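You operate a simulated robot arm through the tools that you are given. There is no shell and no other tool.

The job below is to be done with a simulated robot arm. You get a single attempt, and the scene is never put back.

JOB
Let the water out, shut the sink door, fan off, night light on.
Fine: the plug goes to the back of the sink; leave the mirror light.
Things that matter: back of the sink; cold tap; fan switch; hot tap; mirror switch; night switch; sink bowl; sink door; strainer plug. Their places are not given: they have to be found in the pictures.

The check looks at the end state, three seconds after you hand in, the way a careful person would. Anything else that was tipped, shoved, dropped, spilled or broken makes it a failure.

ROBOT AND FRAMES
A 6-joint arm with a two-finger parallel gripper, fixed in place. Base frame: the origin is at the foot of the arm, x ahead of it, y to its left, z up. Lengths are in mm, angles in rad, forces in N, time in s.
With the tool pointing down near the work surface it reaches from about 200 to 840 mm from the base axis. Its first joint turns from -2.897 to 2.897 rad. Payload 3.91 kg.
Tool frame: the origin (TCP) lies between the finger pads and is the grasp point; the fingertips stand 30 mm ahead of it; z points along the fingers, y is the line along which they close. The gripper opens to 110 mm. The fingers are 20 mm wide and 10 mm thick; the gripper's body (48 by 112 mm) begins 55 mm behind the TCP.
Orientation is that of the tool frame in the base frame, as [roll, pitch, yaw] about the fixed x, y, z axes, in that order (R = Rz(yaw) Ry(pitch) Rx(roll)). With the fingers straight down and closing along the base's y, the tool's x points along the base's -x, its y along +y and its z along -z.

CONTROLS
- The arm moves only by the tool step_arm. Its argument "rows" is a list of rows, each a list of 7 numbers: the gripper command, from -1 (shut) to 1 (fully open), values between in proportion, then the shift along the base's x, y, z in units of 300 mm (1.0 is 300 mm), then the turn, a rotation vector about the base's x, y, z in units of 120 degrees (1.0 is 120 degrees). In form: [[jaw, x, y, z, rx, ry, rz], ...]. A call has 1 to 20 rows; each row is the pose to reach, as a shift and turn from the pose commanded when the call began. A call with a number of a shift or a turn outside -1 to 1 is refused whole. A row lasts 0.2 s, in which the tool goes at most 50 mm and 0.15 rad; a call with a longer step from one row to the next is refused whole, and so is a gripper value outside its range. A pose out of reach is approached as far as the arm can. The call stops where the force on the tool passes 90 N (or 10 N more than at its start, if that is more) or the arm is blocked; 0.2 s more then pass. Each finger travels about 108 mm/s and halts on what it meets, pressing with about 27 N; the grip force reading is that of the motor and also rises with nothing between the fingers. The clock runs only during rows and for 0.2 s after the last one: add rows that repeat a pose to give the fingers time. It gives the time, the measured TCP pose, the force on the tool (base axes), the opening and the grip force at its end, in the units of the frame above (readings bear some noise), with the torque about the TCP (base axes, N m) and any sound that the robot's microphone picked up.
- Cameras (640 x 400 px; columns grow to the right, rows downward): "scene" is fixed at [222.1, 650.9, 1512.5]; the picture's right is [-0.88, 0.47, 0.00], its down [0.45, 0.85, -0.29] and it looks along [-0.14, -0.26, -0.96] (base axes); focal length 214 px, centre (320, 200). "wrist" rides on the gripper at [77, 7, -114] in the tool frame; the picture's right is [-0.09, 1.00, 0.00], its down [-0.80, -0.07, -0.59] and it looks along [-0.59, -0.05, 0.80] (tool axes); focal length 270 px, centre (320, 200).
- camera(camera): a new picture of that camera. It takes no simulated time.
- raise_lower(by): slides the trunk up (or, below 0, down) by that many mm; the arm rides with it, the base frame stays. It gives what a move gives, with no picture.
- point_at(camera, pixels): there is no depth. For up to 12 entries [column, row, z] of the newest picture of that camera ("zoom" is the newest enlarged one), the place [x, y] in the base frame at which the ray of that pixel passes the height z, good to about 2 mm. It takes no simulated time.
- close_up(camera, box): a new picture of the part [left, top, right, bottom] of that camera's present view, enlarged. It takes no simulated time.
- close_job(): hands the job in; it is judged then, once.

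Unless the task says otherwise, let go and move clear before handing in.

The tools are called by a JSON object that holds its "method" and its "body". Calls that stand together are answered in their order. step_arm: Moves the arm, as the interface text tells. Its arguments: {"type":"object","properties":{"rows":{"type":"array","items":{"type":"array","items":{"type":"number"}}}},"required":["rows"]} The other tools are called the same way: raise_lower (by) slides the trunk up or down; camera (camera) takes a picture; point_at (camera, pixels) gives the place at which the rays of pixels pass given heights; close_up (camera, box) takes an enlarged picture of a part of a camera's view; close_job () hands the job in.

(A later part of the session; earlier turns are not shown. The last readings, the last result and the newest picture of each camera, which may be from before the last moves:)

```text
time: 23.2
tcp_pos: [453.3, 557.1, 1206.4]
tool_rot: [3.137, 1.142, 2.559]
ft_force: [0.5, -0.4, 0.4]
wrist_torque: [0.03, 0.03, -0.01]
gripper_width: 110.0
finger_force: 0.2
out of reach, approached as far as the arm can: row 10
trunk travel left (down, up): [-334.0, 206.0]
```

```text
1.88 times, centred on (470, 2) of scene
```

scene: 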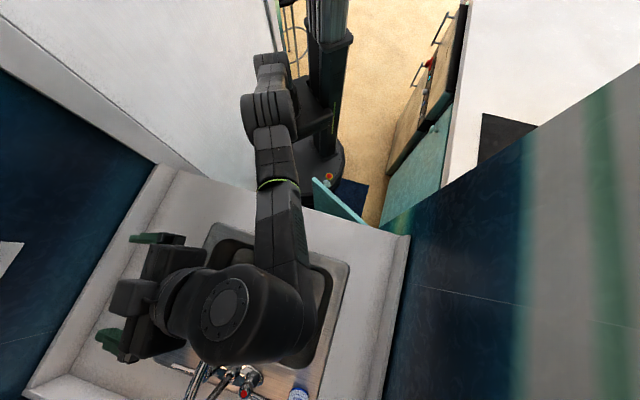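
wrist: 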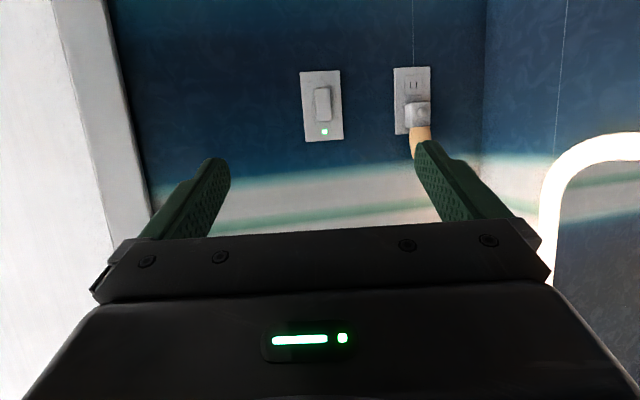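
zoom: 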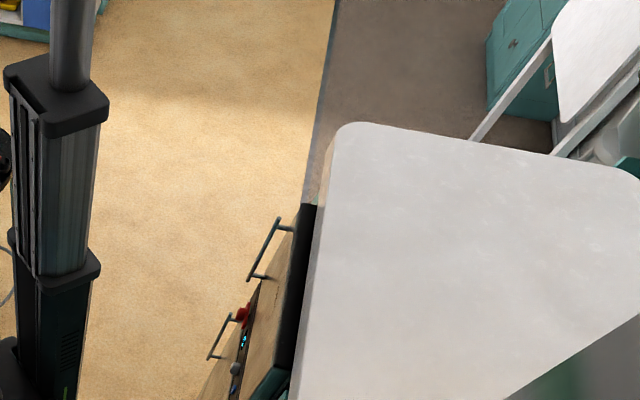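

I located the LED at about (766,352,1165) and the rocker at about (762,356,1120). I'll use wide out-of-frame views to search for remaining switches.

{"method": "close_up", "body": {"camera": "scene", "box": [0, 398, 640, 400]}}

{"method": "close_up", "body": {"camera": "scene", "box": [0, 0, 2, 400]}}

{"method": "close_up", "body": {"camera": "scene", "box": [638, 0, 640, 400]}}

{"method": "close_up", "body": {"camera": "scene", "box": [0, 0, 640, 2]}}

{"method": "close_up", "body": {"camera": "wrist", "box": [0, 0, 640, 2]}}

{"method": "close_up", "body": {"camera": "wrist", "box": [638, 0, 640, 400]}}

```text
1.00 times, centred on (320, 399) of scene (not enlarged: the box is as wide or as high as the picture)
```

zoom: 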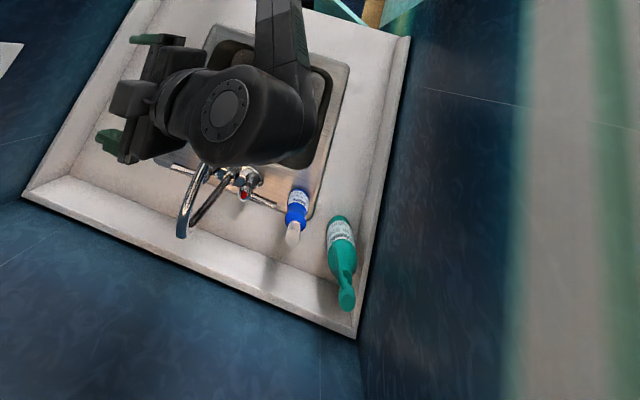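

```text
1.00 times, centred on (1, 200) of scene (not enlarged: the box is as wide or as high as the picture)
```

zoom: 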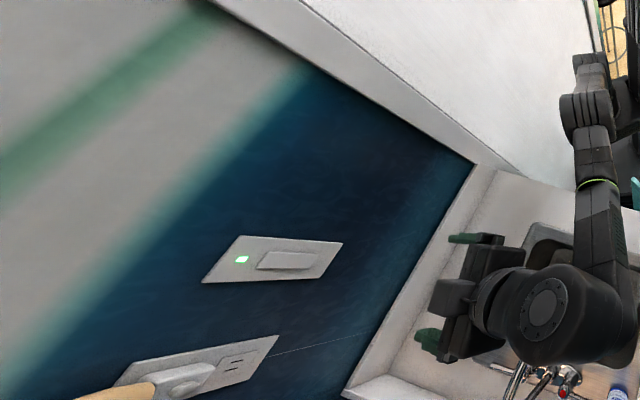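

```text
1.00 times, centred on (639, 200) of scene (not enlarged: the box is as wide or as high as the picture)
```

zoom: 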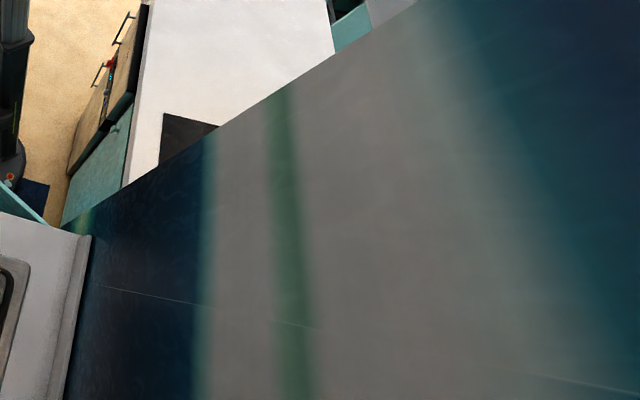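

```text
1.00 times, centred on (320, 1) of scene (not enlarged: the box is as wide or as high as the picture)
```

zoom: 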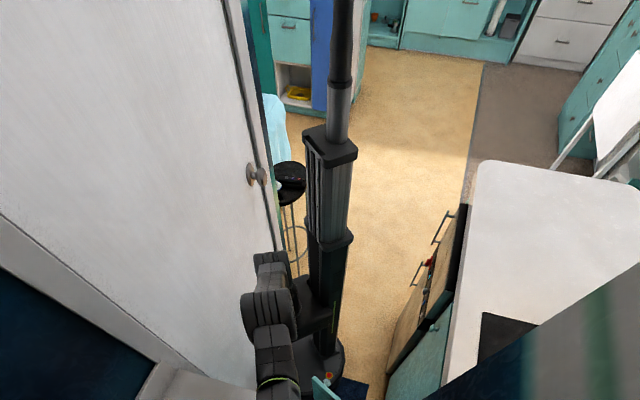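

```text
1.00 times, centred on (320, 1) of wrist (not enlarged: the box is as wide or as high as the picture)
```

zoom: 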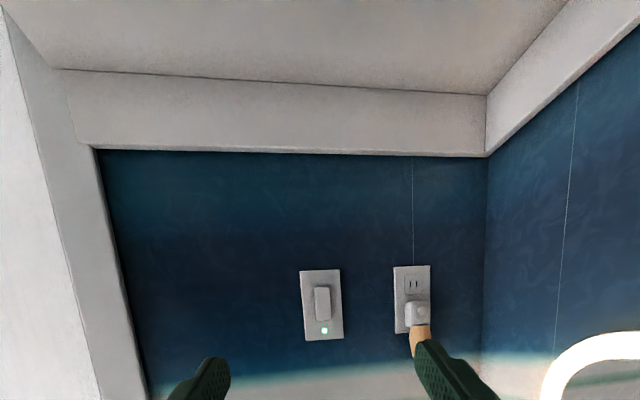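

```text
1.00 times, centred on (639, 200) of wrist (not enlarged: the box is as wide or as high as the picture)
```

zoom: 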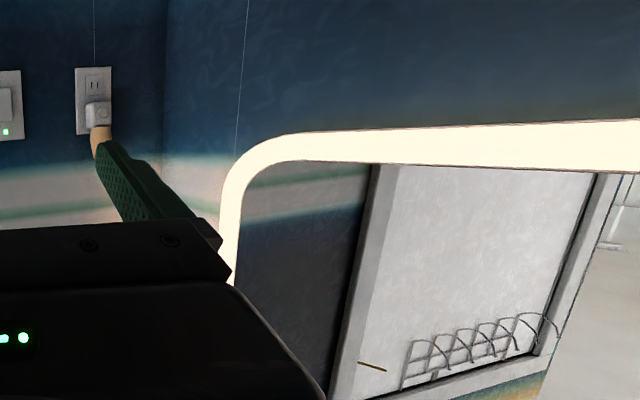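

No further switches yet, but an earlier view showed a wall end face near the u+ side with a small mark. I'll back out and look at that wall end and the cabinet front.

{"method": "step_arm", "body": {"rows": [[1, -0.08, 0, 0.02, 0, 0, 0.06], [1, -0.16, 0, 0.04, 0, 0, 0.125], [1, -0.24, -0.05, 0.06, 0, 0, 0.19], [1, -0.32, -0.12, 0.06, 0, 0, 0.255], [1, -0.4, -0.2, 0.06, 0, 0, 0.32], [1, -0.48, -0.3, 0.06, 0, 0, 0.385], [1, -0.56, -0.4, 0.06, 0, 0, 0.45], [1, -0.64, -0.5, 0.06, 0, 0, 0.515], [1, -0.72, -0.6, 0.06, 0, 0, 0.58], [1, -0.8, -0.7, 0.06, 0, 0, 0.645], [1, -0.88, -0.75, 0.06, 0, 0, 0.71], [1, -0.95, -0.75, 0.06, 0, 0, 0.775], [1, -0.95, -0.75, 0.06, 0, 0, 0.84], [1, -0.95, -0.75, 0.06, 0, 0, 0.905], [1, -0.95, -0.75, 0.06, 0, 0, 0.97]]}}

{"method": "close_up", "body": {"camera": "wrist", "box": [0, 0, 640, 2]}}

{"method": "close_up", "body": {"camera": "wrist", "box": [638, 0, 640, 400]}}

{"method": "camera", "body": {"camera": "wrist"}}

```text
time: 26.4
tcp_pos: [168.0, 333.1, 1226.2]
tool_rot: [3.13, 1.144, -1.695]
ft_force: [-0.2, -0.4, -0.8]
wrist_torque: [-0.01, 0.04, 0.03]
gripper_width: 109.9
finger_force: 0.0
trunk travel left (down, up): [-334.0, 206.0]
```

```text
1.00 times, centred on (320, 1) of wrist (not enlarged: the box is as wide or as high as the picture)
```

zoom: 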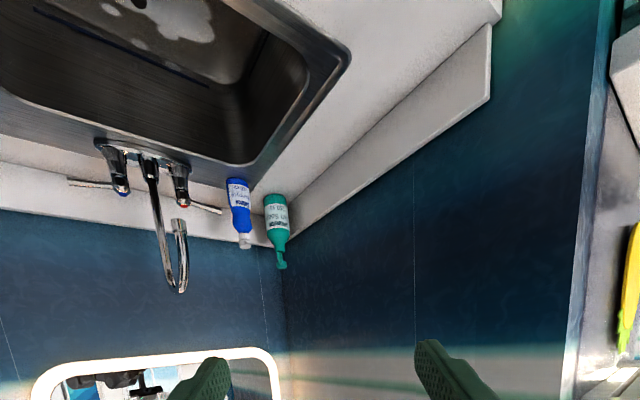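

```text
1.00 times, centred on (639, 200) of wrist (not enlarged: the box is as wide or as high as the picture)
```

zoom: 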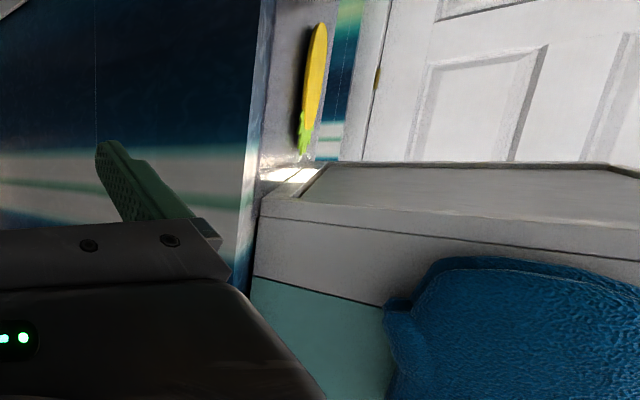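

```text
taken
```

wrist: 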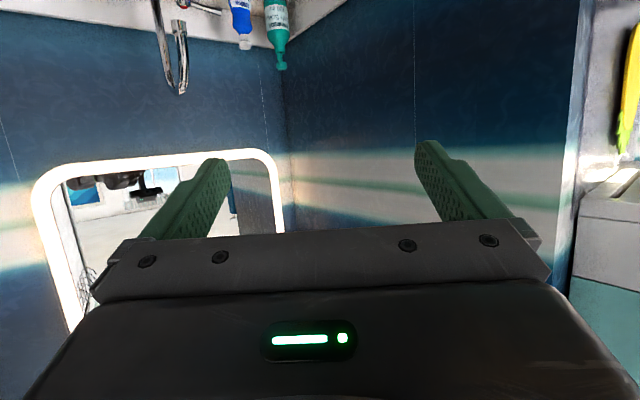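

Nothing more there. I'll return to the tool-down pose facing the sink to view the cabinet front, and measure the door's top edge.

{"method": "step_arm", "body": {"rows": [[1, 0, 0, 0, 0, 0, -0.065], [1, 0, 0, 0, 0, 0, -0.13], [1, 0, 0, 0, 0, 0, -0.195], [1, 0, 0, 0, 0, 0, -0.26], [1, 0, 0, 0, 0, 0, -0.315]]}}

{"method": "step_arm", "body": {"rows": [[1, 0, 0, 0, -0.045, 0.045, 0], [1, 0, 0, 0, -0.09, 0.09, 0], [1, -0.05, -0.05, 0, -0.135, 0.135, 0], [1, -0.1, -0.1, 0, -0.18, 0.18, 0], [1, -0.15, -0.15, 0, -0.225, 0.225, 0], [1, -0.2, -0.2, 0, -0.27, 0.27, 0], [1, -0.25, -0.25, 0, -0.315, 0.315, 0], [1, -0.25, -0.25, 0, -0.36, 0.36, 0]]}}

{"method": "close_up", "body": {"camera": "wrist", "box": [0, 0, 640, 2]}}

{"method": "close_up", "body": {"camera": "scene", "box": [290, 165, 390, 235]}}

{"method": "point_at", "body": {"camera": "zoom", "pixels": [[320, 200, 760]]}}

```text
time: 27.6
tcp_pos: [166.6, 332.1, 1227.1]
tool_rot: [3.129, 1.144, -2.356]
ft_force: [-0.2, 0.1, 0.4]
wrist_torque: [0.01, -0.02, -0.01]
gripper_width: 110.1
finger_force: 0.1
trunk travel left (down, up): [-334.0, 206.0]
```

```text
time: 29.4
tcp_pos: [92.2, 256.7, 1225.6]
tool_rot: [3.13, 0.073, -2.353]
ft_force: [-0.6, -0.1, -0.5]
wrist_torque: [0.02, 0.0, 0.01]
gripper_width: 110.1
finger_force: 0.0
trunk travel left (down, up): [-334.0, 206.0]
```

```text
1.00 times, centred on (320, 1) of wrist (not enlarged: the box is as wide or as high as the picture)
```

zoom: 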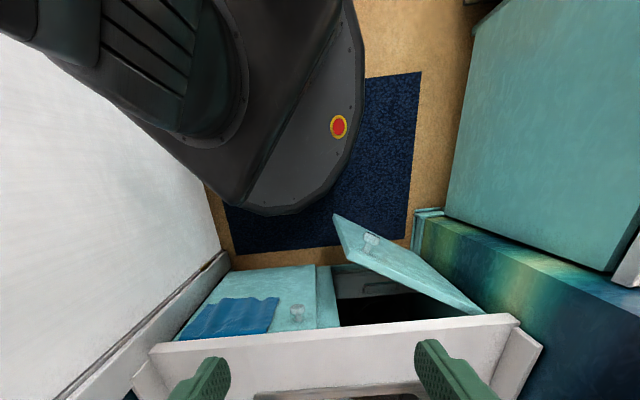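

```text
5.71 times, centred on (340, 200) of scene
```

zoom: 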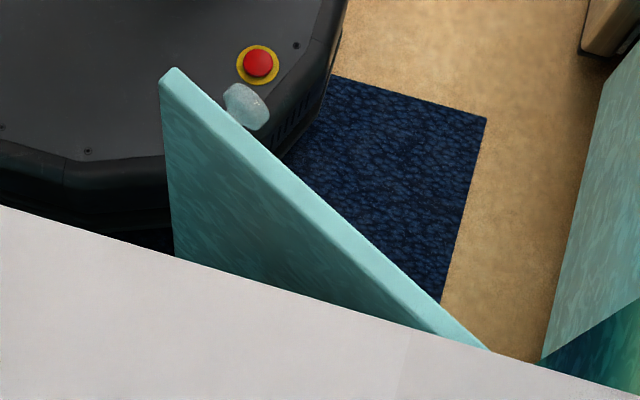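

```text
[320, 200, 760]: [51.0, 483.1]
```

The open door's free top corner is at wrist zoom (335,217) (= wrist (335,18)) and scene (314,177). I'll triangulate its height, the knob and hinge.

{"method": "camera", "body": {"camera": "wrist"}}

{"method": "point_at", "body": {"camera": "wrist", "pixels": [[335, 18, 750], [335, 18, 700], [335, 18, 650], [368, 45, 700], [368, 45, 650], [483, 113, 750], [483, 113, 700], [297, 112, 700], [297, 112, 650]]}}

{"method": "point_at", "body": {"camera": "zoom", "pixels": [[172, 70, 750], [172, 70, 700], [172, 70, 650], [488, 348, 750], [488, 348, 700], [248, 105, 700], [248, 105, 650], [248, 105, 600], [195, 80, 750], [160, 80, 750]]}}

{"method": "close_up", "body": {"camera": "wrist", "box": [300, 0, 520, 130]}}

```text
taken
```

wrist: 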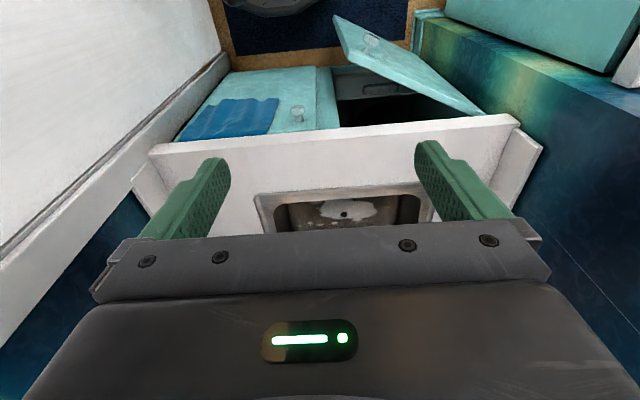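

```text
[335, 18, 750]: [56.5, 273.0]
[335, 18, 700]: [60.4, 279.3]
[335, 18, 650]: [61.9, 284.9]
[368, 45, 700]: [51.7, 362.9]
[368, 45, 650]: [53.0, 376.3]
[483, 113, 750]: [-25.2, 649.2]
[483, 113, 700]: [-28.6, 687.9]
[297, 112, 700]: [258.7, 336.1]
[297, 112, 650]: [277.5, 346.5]
```

```text
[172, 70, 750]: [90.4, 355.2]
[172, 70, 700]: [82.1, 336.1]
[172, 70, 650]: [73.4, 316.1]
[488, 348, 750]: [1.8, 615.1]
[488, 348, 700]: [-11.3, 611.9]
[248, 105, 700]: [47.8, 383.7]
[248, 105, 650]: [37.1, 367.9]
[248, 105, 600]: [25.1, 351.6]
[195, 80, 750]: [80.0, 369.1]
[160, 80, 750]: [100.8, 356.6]
```

```text
2.91 times, centred on (410, 65) of wrist
```

zoom: 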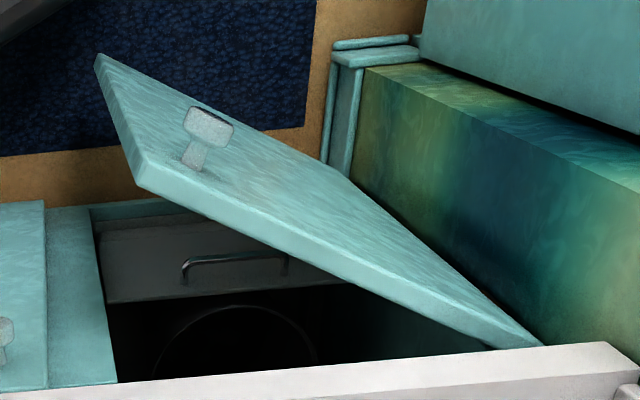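

In the zoom, the door's upper free corner is (140,187), bottom free corner (97,55), knob (208,128), hinge near (540,345). I'll query those rays.

{"method": "point_at", "body": {"camera": "zoom", "pixels": [[140, 187, 750], [140, 187, 700], [140, 187, 650], [208, 128, 700], [208, 128, 650], [208, 128, 600], [540, 345, 750], [540, 345, 700], [97, 55, 400], [97, 55, 300], [133, 165, 700]]}}

{"method": "close_up", "body": {"camera": "wrist", "box": [150, 0, 370, 130]}}

```text
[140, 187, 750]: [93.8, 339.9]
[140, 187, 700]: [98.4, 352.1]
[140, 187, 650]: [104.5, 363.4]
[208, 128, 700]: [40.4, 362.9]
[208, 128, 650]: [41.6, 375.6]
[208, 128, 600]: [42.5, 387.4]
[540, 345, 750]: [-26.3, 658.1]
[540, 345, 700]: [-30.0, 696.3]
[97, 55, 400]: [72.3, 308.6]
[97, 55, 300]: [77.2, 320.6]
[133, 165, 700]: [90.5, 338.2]
```

```text
2.91 times, centred on (260, 65) of wrist
```

zoom: 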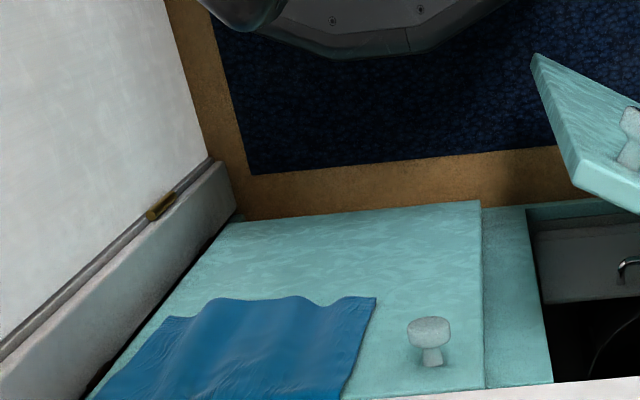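

The door stands about 26° open, hinged near (-10,650), and its knob is at about (40,372,665). Before touching a switch, I'll check the lit hood-like unit above the cooktop seen earlier, in case it holds a fan switch.

{"method": "point_at", "body": {"camera": "scene", "pixels": [[505, 140, 900], [482, 113, 900], [430, 70, 700]]}}

{"method": "step_arm", "body": {"rows": [[1, 0, 0, 0, 0, 0, 0.065], [1, 0, 0, 0, 0, 0, 0.13], [1, 0, 0, 0, 0, 0, 0.195], [1, 0, 0, 0, 0, 0, 0.26], [1, 0, 0, 0, 0, 0, 0.325], [1, 0, 0, 0, 0, 0, 0.39], [1, 0, 0, 0, 0, 0, 0.455], [1, 0, 0, 0, 0, 0, 0.52], [1, 0, 0, 0, 0, 0, 0.585], [1, 0, 0, 0, 0, 0, 0.65]]}}

{"method": "step_arm", "body": {"rows": [[1, 0, 0, 0, 0.07, 0.01, 0], [1, 0, 0, 0, 0.14, 0.02, 0], [1, 0, 0, 0, 0.21, 0.03, 0], [1, 0, 0, 0, 0.28, 0.04, 0], [1, 0, 0, 0, 0.35, 0.05, 0], [1, 0, 0, 0, 0.42, 0.06, 0], [1, 0, 0, 0, 0.49, 0.07, 0]]}}

{"method": "camera", "body": {"camera": "wrist"}}

{"method": "close_up", "body": {"camera": "wrist", "box": [638, 0, 640, 400]}}

```text
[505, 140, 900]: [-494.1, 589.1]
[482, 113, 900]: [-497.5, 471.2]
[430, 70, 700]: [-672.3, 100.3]
```

```text
time: 31.6
tcp_pos: [92.2, 257.4, 1226.4]
tool_rot: [3.13, 0.077, -0.992]
ft_force: [0.1, 0.0, -0.4]
wrist_torque: [-0.03, 0.0, -0.01]
gripper_width: 110.0
finger_force: 0.1
trunk travel left (down, up): [-334.0, 206.0]
```

```text
time: 33.2
tcp_pos: [93.5, 256.5, 1226.3]
tool_rot: [-2.469, 0.955, -0.613]
ft_force: [-0.1, 0.9, 0.6]
wrist_torque: [0.02, -0.04, 0.01]
gripper_width: 109.6
finger_force: 0.0
trunk travel left (down, up): [-334.0, 206.0]
```

```text
taken
```

wrist: 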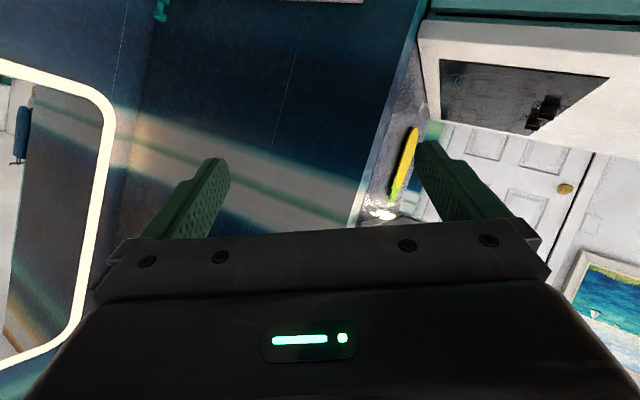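

```text
1.00 times, centred on (639, 200) of wrist (not enlarged: the box is as wide or as high as the picture)
```

zoom: 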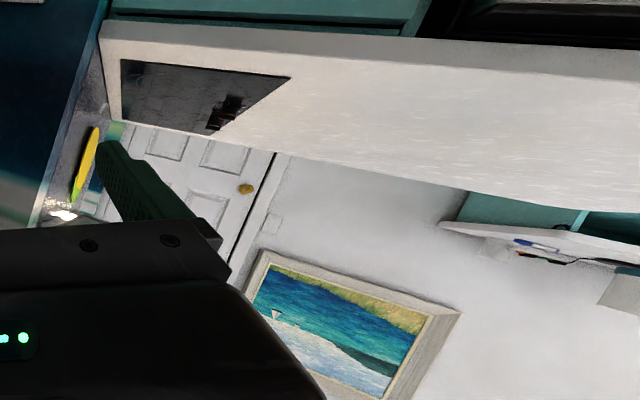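

The hood/kitchen items are beyond reach. I'll face the mirror with a high pitch and use the out-of-frame view to inspect the whole mirror frame.

{"method": "step_arm", "body": {"rows": [[1, 0, 0, 0, -0.07, -0.01, 0], [1, 0, 0, 0, -0.14, -0.02, 0], [1, 0, 0, 0, -0.21, -0.03, 0], [1, 0, 0, 0, -0.28, -0.04, 0], [1, 0, 0, 0, -0.35, -0.05, 0], [1, 0, 0, 0, -0.42, -0.06, 0], [1, 0, 0, 0, -0.49, -0.07, 0]]}}

{"method": "step_arm", "body": {"rows": [[1, 0, 0, 0, 0, 0, -0.065], [1, 0, 0, 0, 0, 0, -0.13], [1, 0, 0, 0, 0, 0, -0.195], [1, 0.05, 0.05, 0, 0, 0, -0.26], [1, 0.1, 0.1, 0, 0, 0, -0.325], [1, 0.15, 0.15, 0, 0, 0, -0.39], [1, 0.2, 0.2, 0, 0, 0, -0.455], [1, 0.25, 0.25, 0, 0, 0, -0.52], [1, 0.3, 0.3, 0, 0, 0, -0.585], [1, 0.4, 0.4, 0, 0, 0, -0.65]]}}

{"method": "step_arm", "body": {"rows": [[1, 0, 0, 0, 0.045, -0.045, 0], [1, 0, 0, 0, 0.09, -0.09, 0], [1, 0, 0, 0, 0.135, -0.135, 0], [1, 0, 0, 0, 0.18, -0.18, 0], [1, 0, 0, 0, 0.225, -0.225, 0], [1, 0, 0, 0, 0.27, -0.27, 0], [1, 0, 0, 0, 0.315, -0.315, 0], [1, 0, 0, 0, 0.36, -0.36, 0], [1, 0, 0, 0, 0.405, -0.405, 0], [1, 0, 0, 0, 0.45, -0.45, 0], [1, 0, 0, 0, 0.495, -0.495, 0]]}}

{"method": "close_up", "body": {"camera": "wrist", "box": [0, 0, 640, 2]}}

{"method": "close_up", "body": {"camera": "wrist", "box": [160, 0, 480, 2]}}

{"method": "camera", "body": {"camera": "wrist"}}

```text
time: 34.8
tcp_pos: [91.0, 257.1, 1225.3]
tool_rot: [3.129, 0.071, -0.995]
ft_force: [0.1, -0.4, -0.3]
wrist_torque: [0.04, -0.03, 0.01]
gripper_width: 110.1
finger_force: 0.0
trunk travel left (down, up): [-334.0, 206.0]
```

```text
time: 37.0
tcp_pos: [214.8, 378.0, 1226.6]
tool_rot: [3.131, 0.074, -2.357]
ft_force: [-0.2, -0.1, -1.0]
wrist_torque: [0.01, -0.05, -0.03]
gripper_width: 109.9
finger_force: 0.1
trunk travel left (down, up): [-334.0, 206.0]
```

```text
time: 39.4
tcp_pos: [212.4, 376.3, 1225.9]
tool_rot: [-3.108, 1.542, -2.309]
ft_force: [-0.8, -0.1, 0.3]
wrist_torque: [0.0, 0.03, 0.03]
gripper_width: 109.9
finger_force: 0.1
trunk travel left (down, up): [-334.0, 206.0]
```

```text
1.00 times, centred on (320, 1) of wrist (not enlarged: the box is as wide or as high as the picture)
```

zoom: 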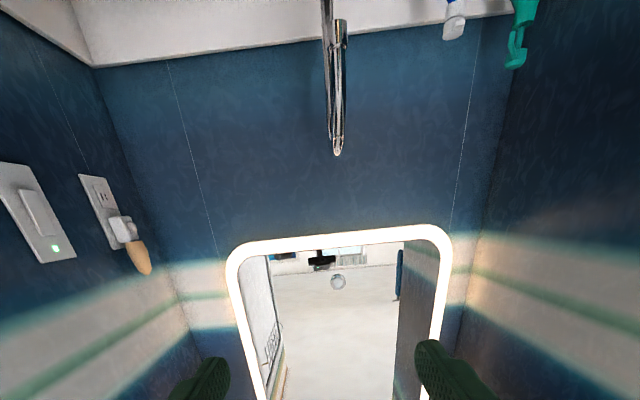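

```text
2.00 times, centred on (320, 1) of wrist
```

zoom: 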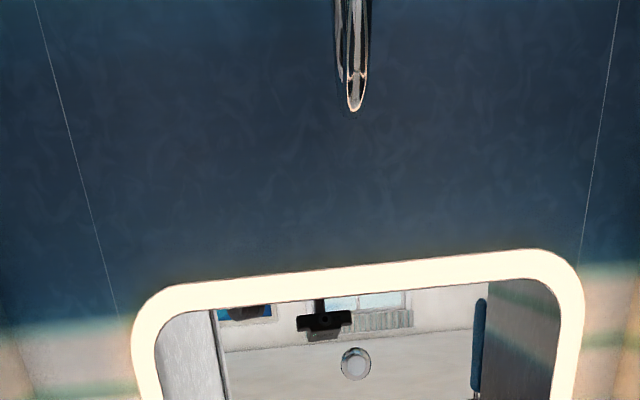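

```text
taken
```

wrist: 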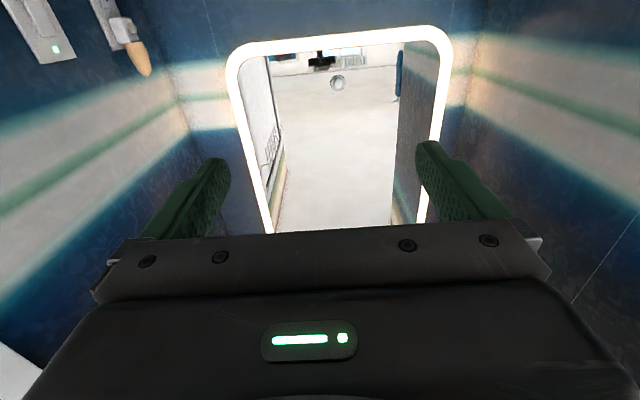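

I now notice the round disc at the mirror centre (338,83) that stays fixed on the mirror: that's the mirror switch, so the LED rocker is the fan switch (lit = on). I'll close the gripper and approach the rocker, pointing the tool about -15° from +x.

{"method": "step_arm", "body": {"rows": [[-1, 0.1, 0, -0.02, 0, 0, -0.0625], [-1, 0.2, 0, -0.05, 0, 0, -0.125], [-1, 0.3, 0, -0.08, 0, 0, -0.1875], [-1, 0.4, 0, -0.11, 0, 0, -0.25], [-1, 0.5, 0, -0.14, 0, 0, -0.3125], [-1, 0.6, 0, -0.17, 0, 0, -0.375], [-1, 0.7, 0, -0.2, 0, 0, -0.4375], [-1, 0.8, 0, -0.2, 0, 0, -0.5]]}}

{"method": "camera", "body": {"camera": "wrist"}}

{"method": "close_up", "body": {"camera": "wrist", "box": [0, 0, 640, 2]}}

```text
time: 41.2
tcp_pos: [452.8, 376.1, 1166.0]
tool_rot: [-3.104, 1.543, 2.931]
ft_force: [0.6, -0.6, 0.9]
wrist_torque: [-0.02, -0.03, -0.02]
gripper_width: 0.0
finger_force: 27.2
trunk travel left (down, up): [-334.0, 206.0]
```

```text
taken
```

wrist: 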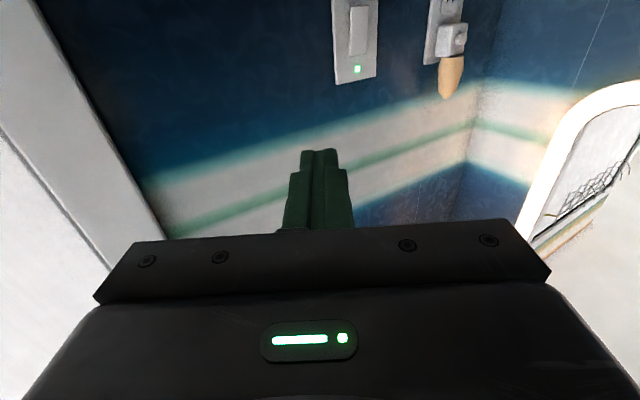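

```text
1.00 times, centred on (320, 1) of wrist (not enlarged: the box is as wide or as high as the picture)
```

zoom: 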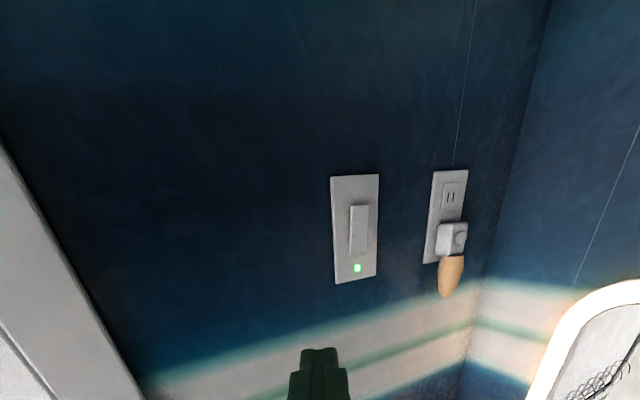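

The rocker and plug are clearly visible. I'll zoom on the rocker to see its tilt and refine positions.

{"method": "close_up", "body": {"camera": "wrist", "box": [310, 0, 410, 60]}}

{"method": "point_at", "body": {"camera": "zoom", "pixels": [[320, 200, 1100], [320, 200, 1120]]}}

{"method": "close_up", "body": {"camera": "wrist", "box": [350, 0, 430, 2]}}

{"method": "close_up", "body": {"camera": "wrist", "box": [410, 0, 490, 50]}}

```text
6.40 times, centred on (360, 30) of wrist
```

zoom: 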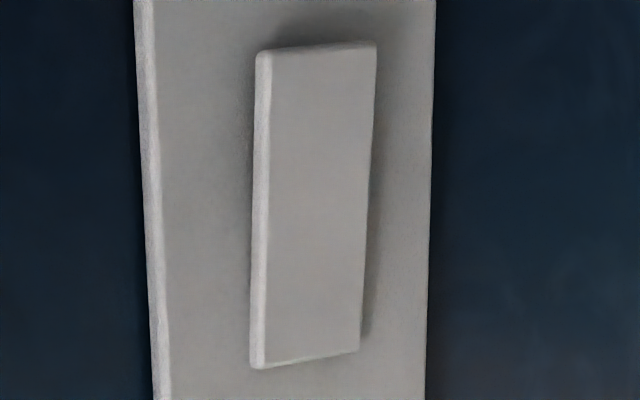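

```text
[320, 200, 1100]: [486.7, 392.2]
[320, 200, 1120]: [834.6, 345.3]
```

```text
8.00 times, centred on (390, 1) of wrist
```

zoom: 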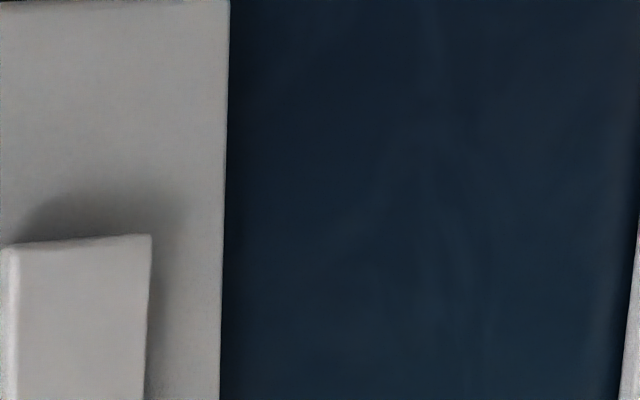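

```text
8.00 times, centred on (450, 25) of wrist
```

zoom: 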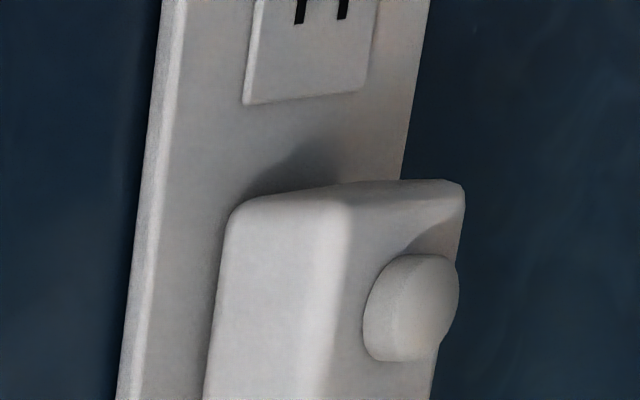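

The zoom shows the rocker's lower end (image top, with shadow) sticks out, so it's pressed in at the LED end; I'll press the lower end around z≈1097. First I move to a pre-press point about 60 mm off the wall.

{"method": "step_arm", "body": {"rows": [[-1, 0.13, 0.022, -0.038, 0, 0, 0], [-1, 0.26, 0.044, -0.076, 0, 0, 0], [-1, 0.39, 0.066, -0.114, 0, 0, 0], [-1, 0.52, 0.088, -0.152, 0, 0, 0], [-1, 0.65, 0.11, -0.19, 0, 0, 0], [-1, 0.77, 0.132, -0.227, 0, 0, 0], [-1, 0.77, 0.132, -0.227, 0, 0, 0]]}}

{"method": "camera", "body": {"camera": "wrist"}}

{"method": "close_up", "body": {"camera": "scene", "box": [0, 200, 10, 400]}}

```text
time: 42.8
tcp_pos: [684.6, 417.6, 1097.0]
tool_rot: [-3.115, 1.543, 2.921]
ft_force: [0.0, 0.2, 0.1]
wrist_torque: [0.04, 0.01, -0.01]
gripper_width: 0.1
finger_force: 27.0
trunk travel left (down, up): [-334.0, 206.0]
```

```text
taken
```

wrist: 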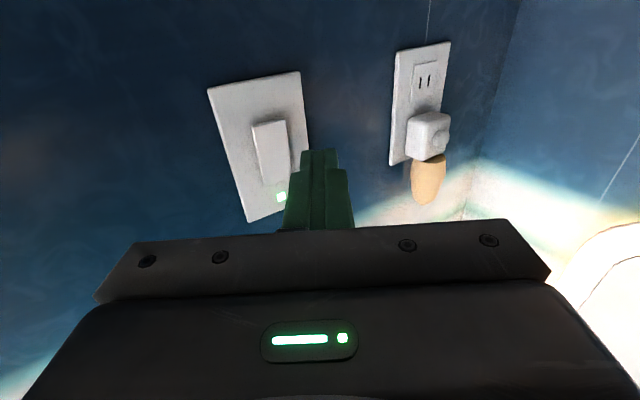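

```text
2.00 times, centred on (5, 300) of scene
```

zoom: 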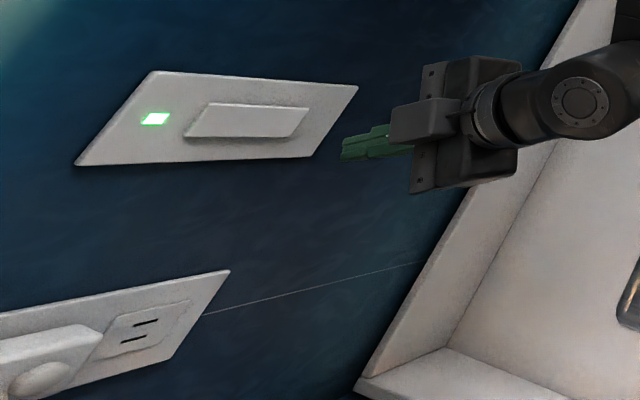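

The tip is poised beside the plate. I'll check the rocker's coordinates from this view: lower end (270,123), middle (272,152), LED (281,197).

{"method": "point_at", "body": {"camera": "wrist", "pixels": [[270, 123, 1088], [270, 123, 1092], [272, 152, 1116], [272, 152, 1112], [281, 197, 1163], [281, 197, 1160]]}}

```text
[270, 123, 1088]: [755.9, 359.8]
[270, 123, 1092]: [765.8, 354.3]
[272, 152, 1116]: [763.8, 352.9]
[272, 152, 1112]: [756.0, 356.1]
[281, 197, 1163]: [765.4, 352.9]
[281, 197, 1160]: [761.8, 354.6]
```

Consistent: rocker about (757,357), lower end z≈1088. I'll press along −u gently in small steps.

{"method": "step_arm", "body": {"rows": [[-1, 0.0471, -0.0471, 0, 0, 0, 0], [-1, 0.0943, -0.0943, 0, 0, 0, 0], [-1, 0.1179, -0.1179, 0, 0, 0, 0], [-1, 0.1296, -0.1296, 0, 0, 0, 0], [-1, 0.1367, -0.1367, 0, 0, 0, 0], [-1, 0.1414, -0.1414, 0, 0, 0, 0], [-1, 0.1461, -0.1461, 0, 0, 0, 0]]}}

{"method": "camera", "body": {"camera": "wrist"}}

{"method": "close_up", "body": {"camera": "scene", "box": [0, 200, 10, 400]}}

```text
time: 44.4
tcp_pos: [727.4, 371.3, 1098.0]
tool_rot: [-3.117, 1.54, 2.918]
ft_force: [0.4, 0.3, -0.6]
wrist_torque: [0.01, 0.01, -0.04]
gripper_width: 0.0
finger_force: 27.6
trunk travel left (down, up): [-334.0, 206.0]
```

```text
taken
```

wrist: 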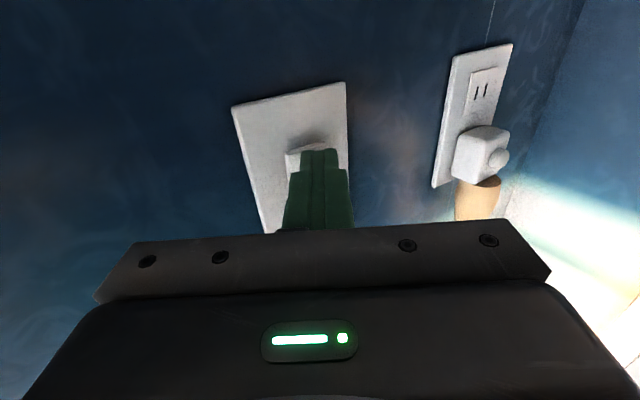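

```text
2.00 times, centred on (5, 300) of scene
```

zoom: 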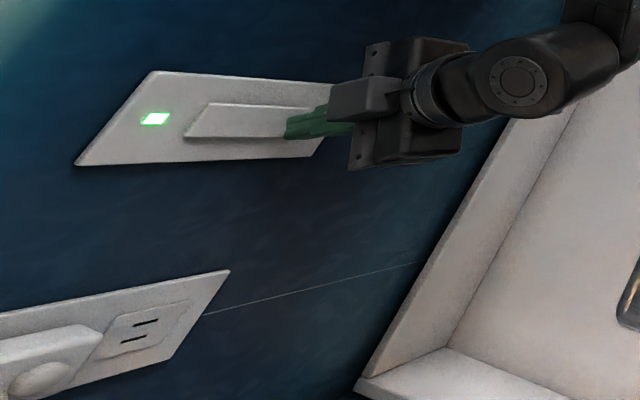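

No contact yet (force ~0). I'll continue in 2 mm steps.

{"method": "step_arm", "body": {"rows": [[-1, 0.0047, -0.0047, 0, 0, 0, 0], [-1, 0.0094, -0.0094, 0, 0, 0, 0], [-1, 0.0141, -0.0141, 0, 0, 0, 0], [-1, 0.0189, -0.0189, 0, 0, 0, 0]]}}

{"method": "close_up", "body": {"camera": "scene", "box": [0, 200, 10, 400]}}

```text
time: 45.4
tcp_pos: [731.8, 368.6, 1096.8]
tool_rot: [-3.088, 1.542, 2.945]
ft_force: [-5.2, 2.0, -2.4]
wrist_torque: [0.01, 0.01, -0.07]
gripper_width: 0.0
finger_force: 27.1
trunk travel left (down, up): [-334.0, 206.0]
heard: click
```

```text
2.00 times, centred on (5, 300) of scene
```

zoom: 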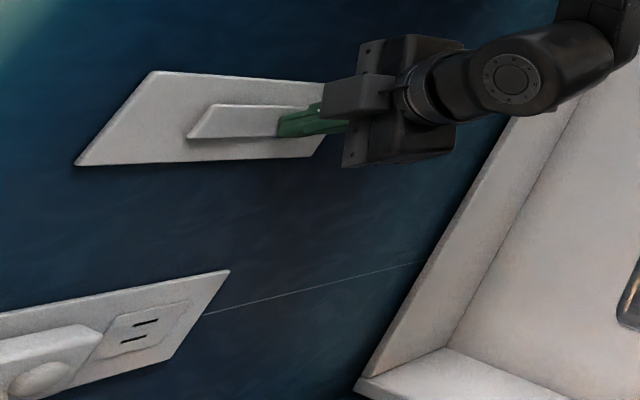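

The LED went dark with a click: fan off. I'll retract and move toward the night light, stopping short.

{"method": "step_arm", "body": {"rows": [[-1, -0.06, 0.06, 0, 0, 0, 0], [-1, -0.12, 0.12, 0, 0, 0, 0], [-1, -0.18, 0.18, 0, 0, 0, 0], [-1, -0.1, 0.3, 0.05, 0, 0, 0], [-1, -0.02, 0.42, 0.1, 0, 0, 0], [-1, 0.06, 0.5, 0.15, 0, 0, 0], [-1, 0.14, 0.56, 0.163, 0, 0, 0], [-1, 0.2, 0.6, 0.163, 0, 0, 0], [-1, 0.2, 0.6, 0.163, 0, 0, 0]]}}

{"method": "camera", "body": {"camera": "wrist"}}

{"method": "close_up", "body": {"camera": "scene", "box": [0, 200, 10, 400]}}

```text
time: 47.4
tcp_pos: [764.6, 517.1, 1134.7]
tool_rot: [-3.097, 1.541, 2.938]
ft_force: [0.6, -0.2, -0.9]
wrist_torque: [0.0, 0.0, -0.01]
gripper_width: 0.2
finger_force: 26.7
out of reach, approached as far as the arm can: row 7, 8, 9
trunk travel left (down, up): [-334.0, 206.0]
```

```text
taken
```

wrist: 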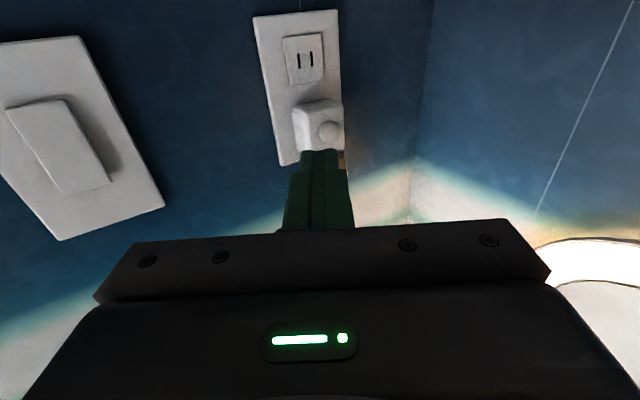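

```text
2.00 times, centred on (5, 300) of scene
```

zoom: 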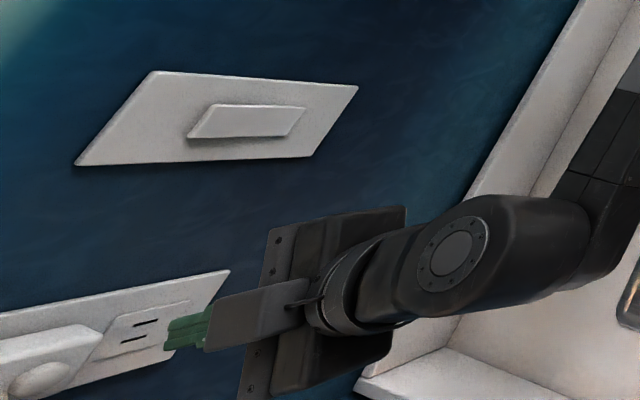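

The arm hit its reach limit at (765,517,1135). A more radial tool direction will reach further, so I'll back off slightly and yaw +24°.

{"method": "step_arm", "body": {"rows": [[-1, -0.06, 0.0, 0, 0, 0, 0.067], [-1, -0.12, 0.0, 0, 0, 0, 0.133], [-1, -0.15, 0.0, 0, 0, 0, 0.2], [-1, -0.15, 0.0, 0, 0, 0, 0.2]]}}

{"method": "camera", "body": {"camera": "wrist"}}

```text
time: 48.4
tcp_pos: [718.5, 517.0, 1135.6]
tool_rot: [-3.133, 1.541, -2.963]
ft_force: [-0.1, -0.2, 0.5]
wrist_torque: [0.0, 0.02, -0.02]
gripper_width: 0.0
finger_force: 27.3
trunk travel left (down, up): [-334.0, 206.0]
```

```text
taken
```

wrist: 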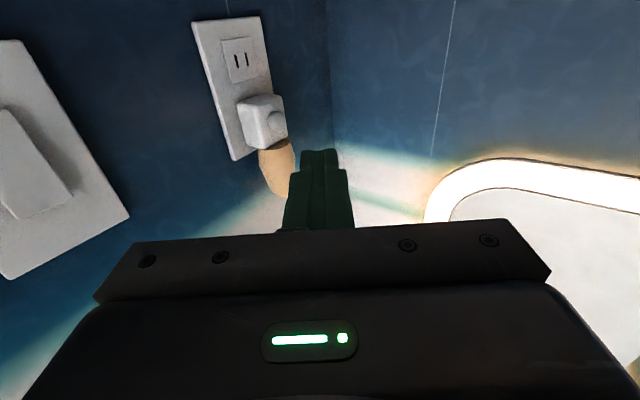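

Commands are relative to the reached pose, good. I'll zoom on the button near (275,117) to refine its position.

{"method": "close_up", "body": {"camera": "wrist", "box": [230, 80, 310, 130]}}

{"method": "close_up", "body": {"camera": "scene", "box": [0, 250, 4, 400]}}

```text
8.00 times, centred on (270, 105) of wrist
```

zoom: 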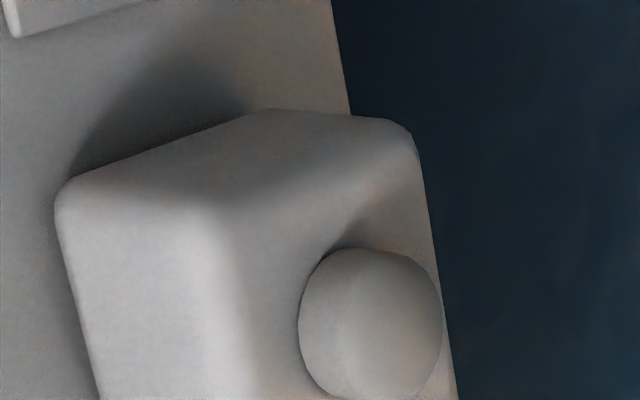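

```text
2.67 times, centred on (2, 325) of scene
```

zoom: 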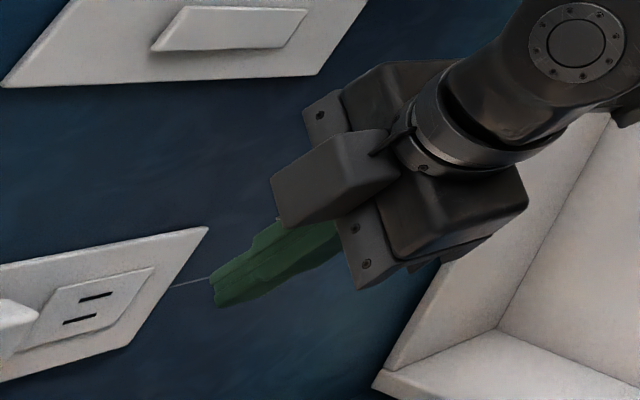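

Button centre is at wrist (276,121). Getting its ray.

{"method": "point_at", "body": {"camera": "wrist", "pixels": [[276.3, 120.6, 1120], [276.3, 120.6, 1140], [276.3, 120.6, 1145], [276.3, 120.6, 1150]]}}

{"method": "close_up", "body": {"camera": "scene", "box": [0, 200, 2, 400]}}

{"method": "close_up", "body": {"camera": "scene", "box": [0, 2, 2, 400]}}

```text
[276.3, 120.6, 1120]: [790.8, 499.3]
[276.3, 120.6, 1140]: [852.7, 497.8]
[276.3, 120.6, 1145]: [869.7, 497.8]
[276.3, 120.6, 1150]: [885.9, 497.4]
```

```text
2.00 times, centred on (1, 300) of scene
```

zoom: 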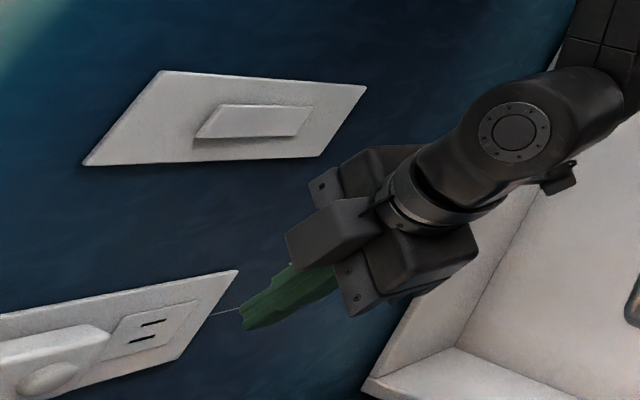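

```text
1.01 times, centred on (1, 201) of scene (not enlarged: the box is as wide or as high as the picture)
```

zoom: 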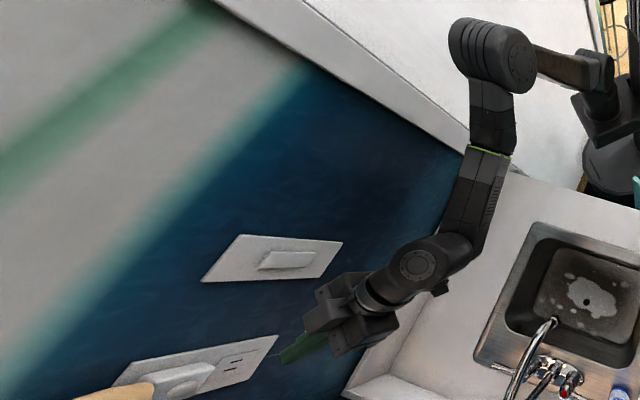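

{"method": "point_at", "body": {"camera": "scene", "pixels": [[-135.5, 389, 1130], [-135.5, 389, 1140], [-135.5, 389, 1150]]}}

```text
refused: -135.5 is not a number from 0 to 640
```

I'll retake that zoom and query within it at (47,378).

{"method": "close_up", "body": {"camera": "scene", "box": [0, 200, 2, 400]}}

{"method": "point_at", "body": {"camera": "zoom", "pixels": [[47, 378, 1130], [47, 378, 1140], [47, 378, 1150]]}}

```text
2.00 times, centred on (1, 300) of scene
```

zoom: 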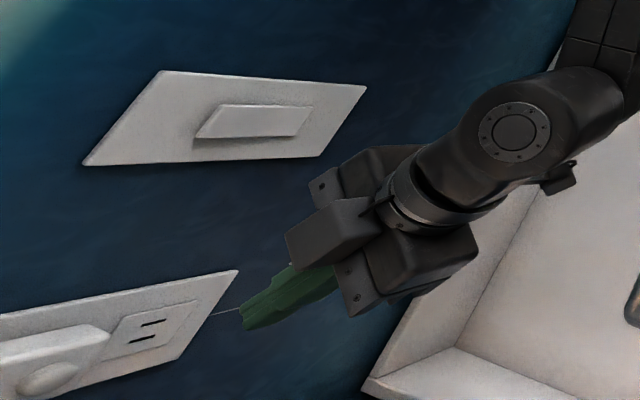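

```text
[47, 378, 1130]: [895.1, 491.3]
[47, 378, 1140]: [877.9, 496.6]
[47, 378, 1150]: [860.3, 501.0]
```

The button is at about (869,498,1145). I'll yaw another +10° and move to a pre-press point about 40 mm off it.

{"method": "step_arm", "body": {"rows": [[-1, 0.1, 0.008, 0.0115, 0, 0, 0.041], [-1, 0.2, 0.016, 0.023, 0, 0, 0.0817], [-1, 0.306, 0.024, 0.035, 0, 0, 0.0817], [-1, 0.306, 0.024, 0.035, 0, 0, 0.0817]]}}

{"method": "camera", "body": {"camera": "wrist"}}

{"method": "close_up", "body": {"camera": "scene", "box": [0, 250, 4, 400]}}

```text
time: 49.4
tcp_pos: [810.2, 524.9, 1145.4]
tool_rot: [-3.116, 1.542, -2.772]
ft_force: [0.2, -0.4, 0.2]
wrist_torque: [0.0, -0.02, -0.04]
gripper_width: 0.2
finger_force: 26.9
trunk travel left (down, up): [-334.0, 206.0]
```

```text
taken
```

wrist: 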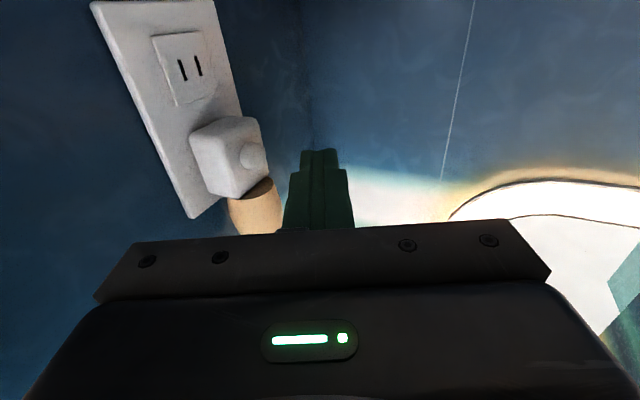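

```text
2.67 times, centred on (2, 325) of scene
```

zoom: 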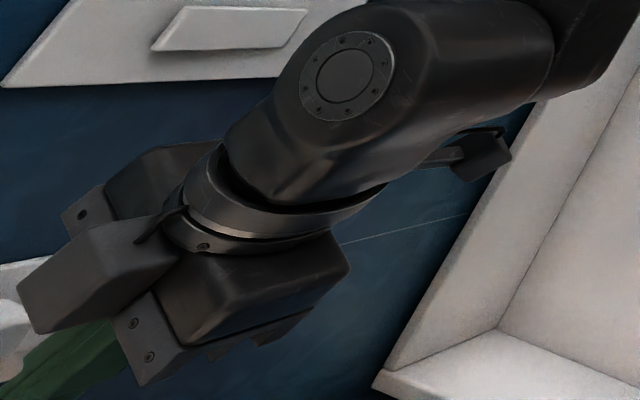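

Reached without limit. Verify the button ray at (251,155) from here.

{"method": "point_at", "body": {"camera": "wrist", "pixels": [[251, 155, 1140], [251, 155, 1145], [251, 155, 1150], [322, 155, 1144]]}}

```text
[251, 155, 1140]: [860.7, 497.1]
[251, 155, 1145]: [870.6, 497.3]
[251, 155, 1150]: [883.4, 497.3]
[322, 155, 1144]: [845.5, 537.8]
```

Consistent. Now I press along −u in small steps.

{"method": "step_arm", "body": {"rows": [[-1, 0.0354, -0.0354, 0, 0, 0, 0], [-1, 0.066, -0.066, 0, 0, 0, 0], [-1, 0.0801, -0.0801, 0, 0, 0, 0], [-1, 0.0872, -0.0872, 0, 0, 0, 0], [-1, 0.0919, -0.0919, 0, 0, 0, 0]]}}

{"method": "camera", "body": {"camera": "wrist"}}

```text
time: 50.6
tcp_pos: [835.9, 500.4, 1145.8]
tool_rot: [-3.052, 1.541, -2.71]
ft_force: [-12.5, 6.5, -1.7]
wrist_torque: [0.02, 0.09, 0.28]
gripper_width: 0.0
finger_force: 27.5
trunk travel left (down, up): [-334.0, 206.0]
heard: click
```

```text
taken
```

wrist: 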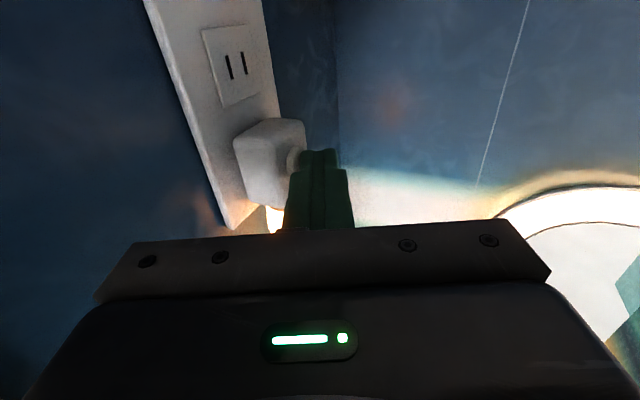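

A click, and the bulb at (275,220) now glows: night light on. I'll retract straight back and check.

{"method": "step_arm", "body": {"rows": [[-1, -0.06, 0.06, 0, 0, 0, 0], [-1, -0.12, 0.12, 0, 0, 0, 0], [-1, -0.2, 0.14, 0, 0, 0, 0], [-1, -0.34, 0.08, 0, 0, 0, 0], [-1, -0.48, 0.02, 0, 0, 0, 0], [-1, -0.62, -0.04, 0, 0, 0, 0]]}}

{"method": "camera", "body": {"camera": "wrist"}}

{"method": "close_up", "body": {"camera": "scene", "box": [0, 2, 2, 400]}}

{"method": "close_up", "body": {"camera": "wrist", "box": [0, 0, 640, 2]}}

```text
time: 52.0
tcp_pos: [650.4, 485.5, 1147.7]
tool_rot: [-3.106, 1.544, -2.766]
ft_force: [-0.2, -0.5, 0.0]
wrist_torque: [-0.04, -0.04, -0.02]
gripper_width: 0.2
finger_force: 26.5
trunk travel left (down, up): [-334.0, 206.0]
```

```text
taken
```

wrist: 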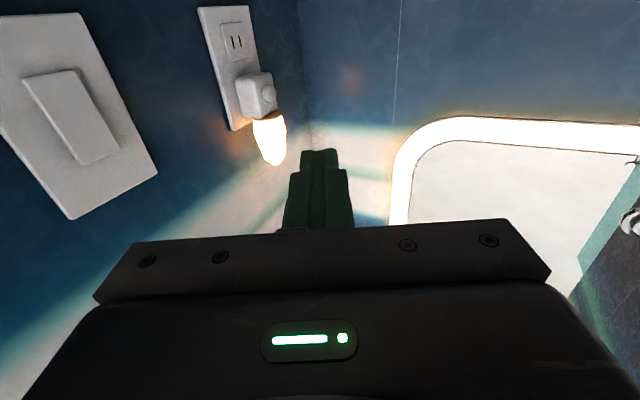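

```text
1.01 times, centred on (1, 201) of scene (not enlarged: the box is as wide or as high as the picture)
```

zoom: 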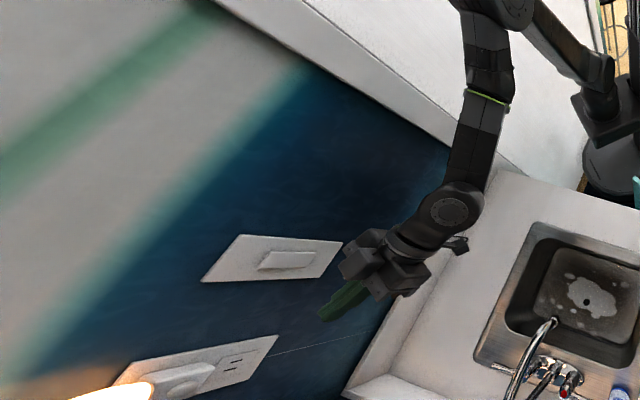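

```text
1.00 times, centred on (320, 1) of wrist (not enlarged: the box is as wide or as high as the picture)
```

zoom: 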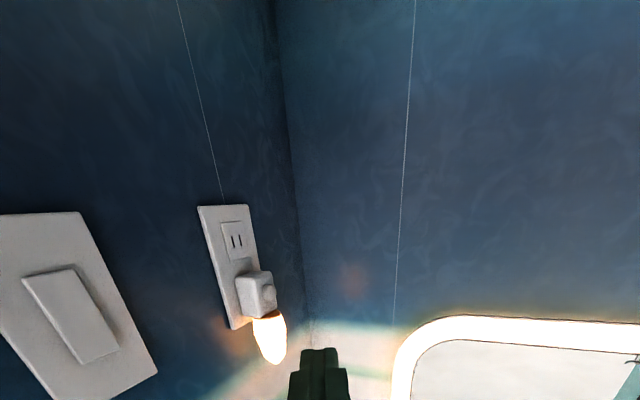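

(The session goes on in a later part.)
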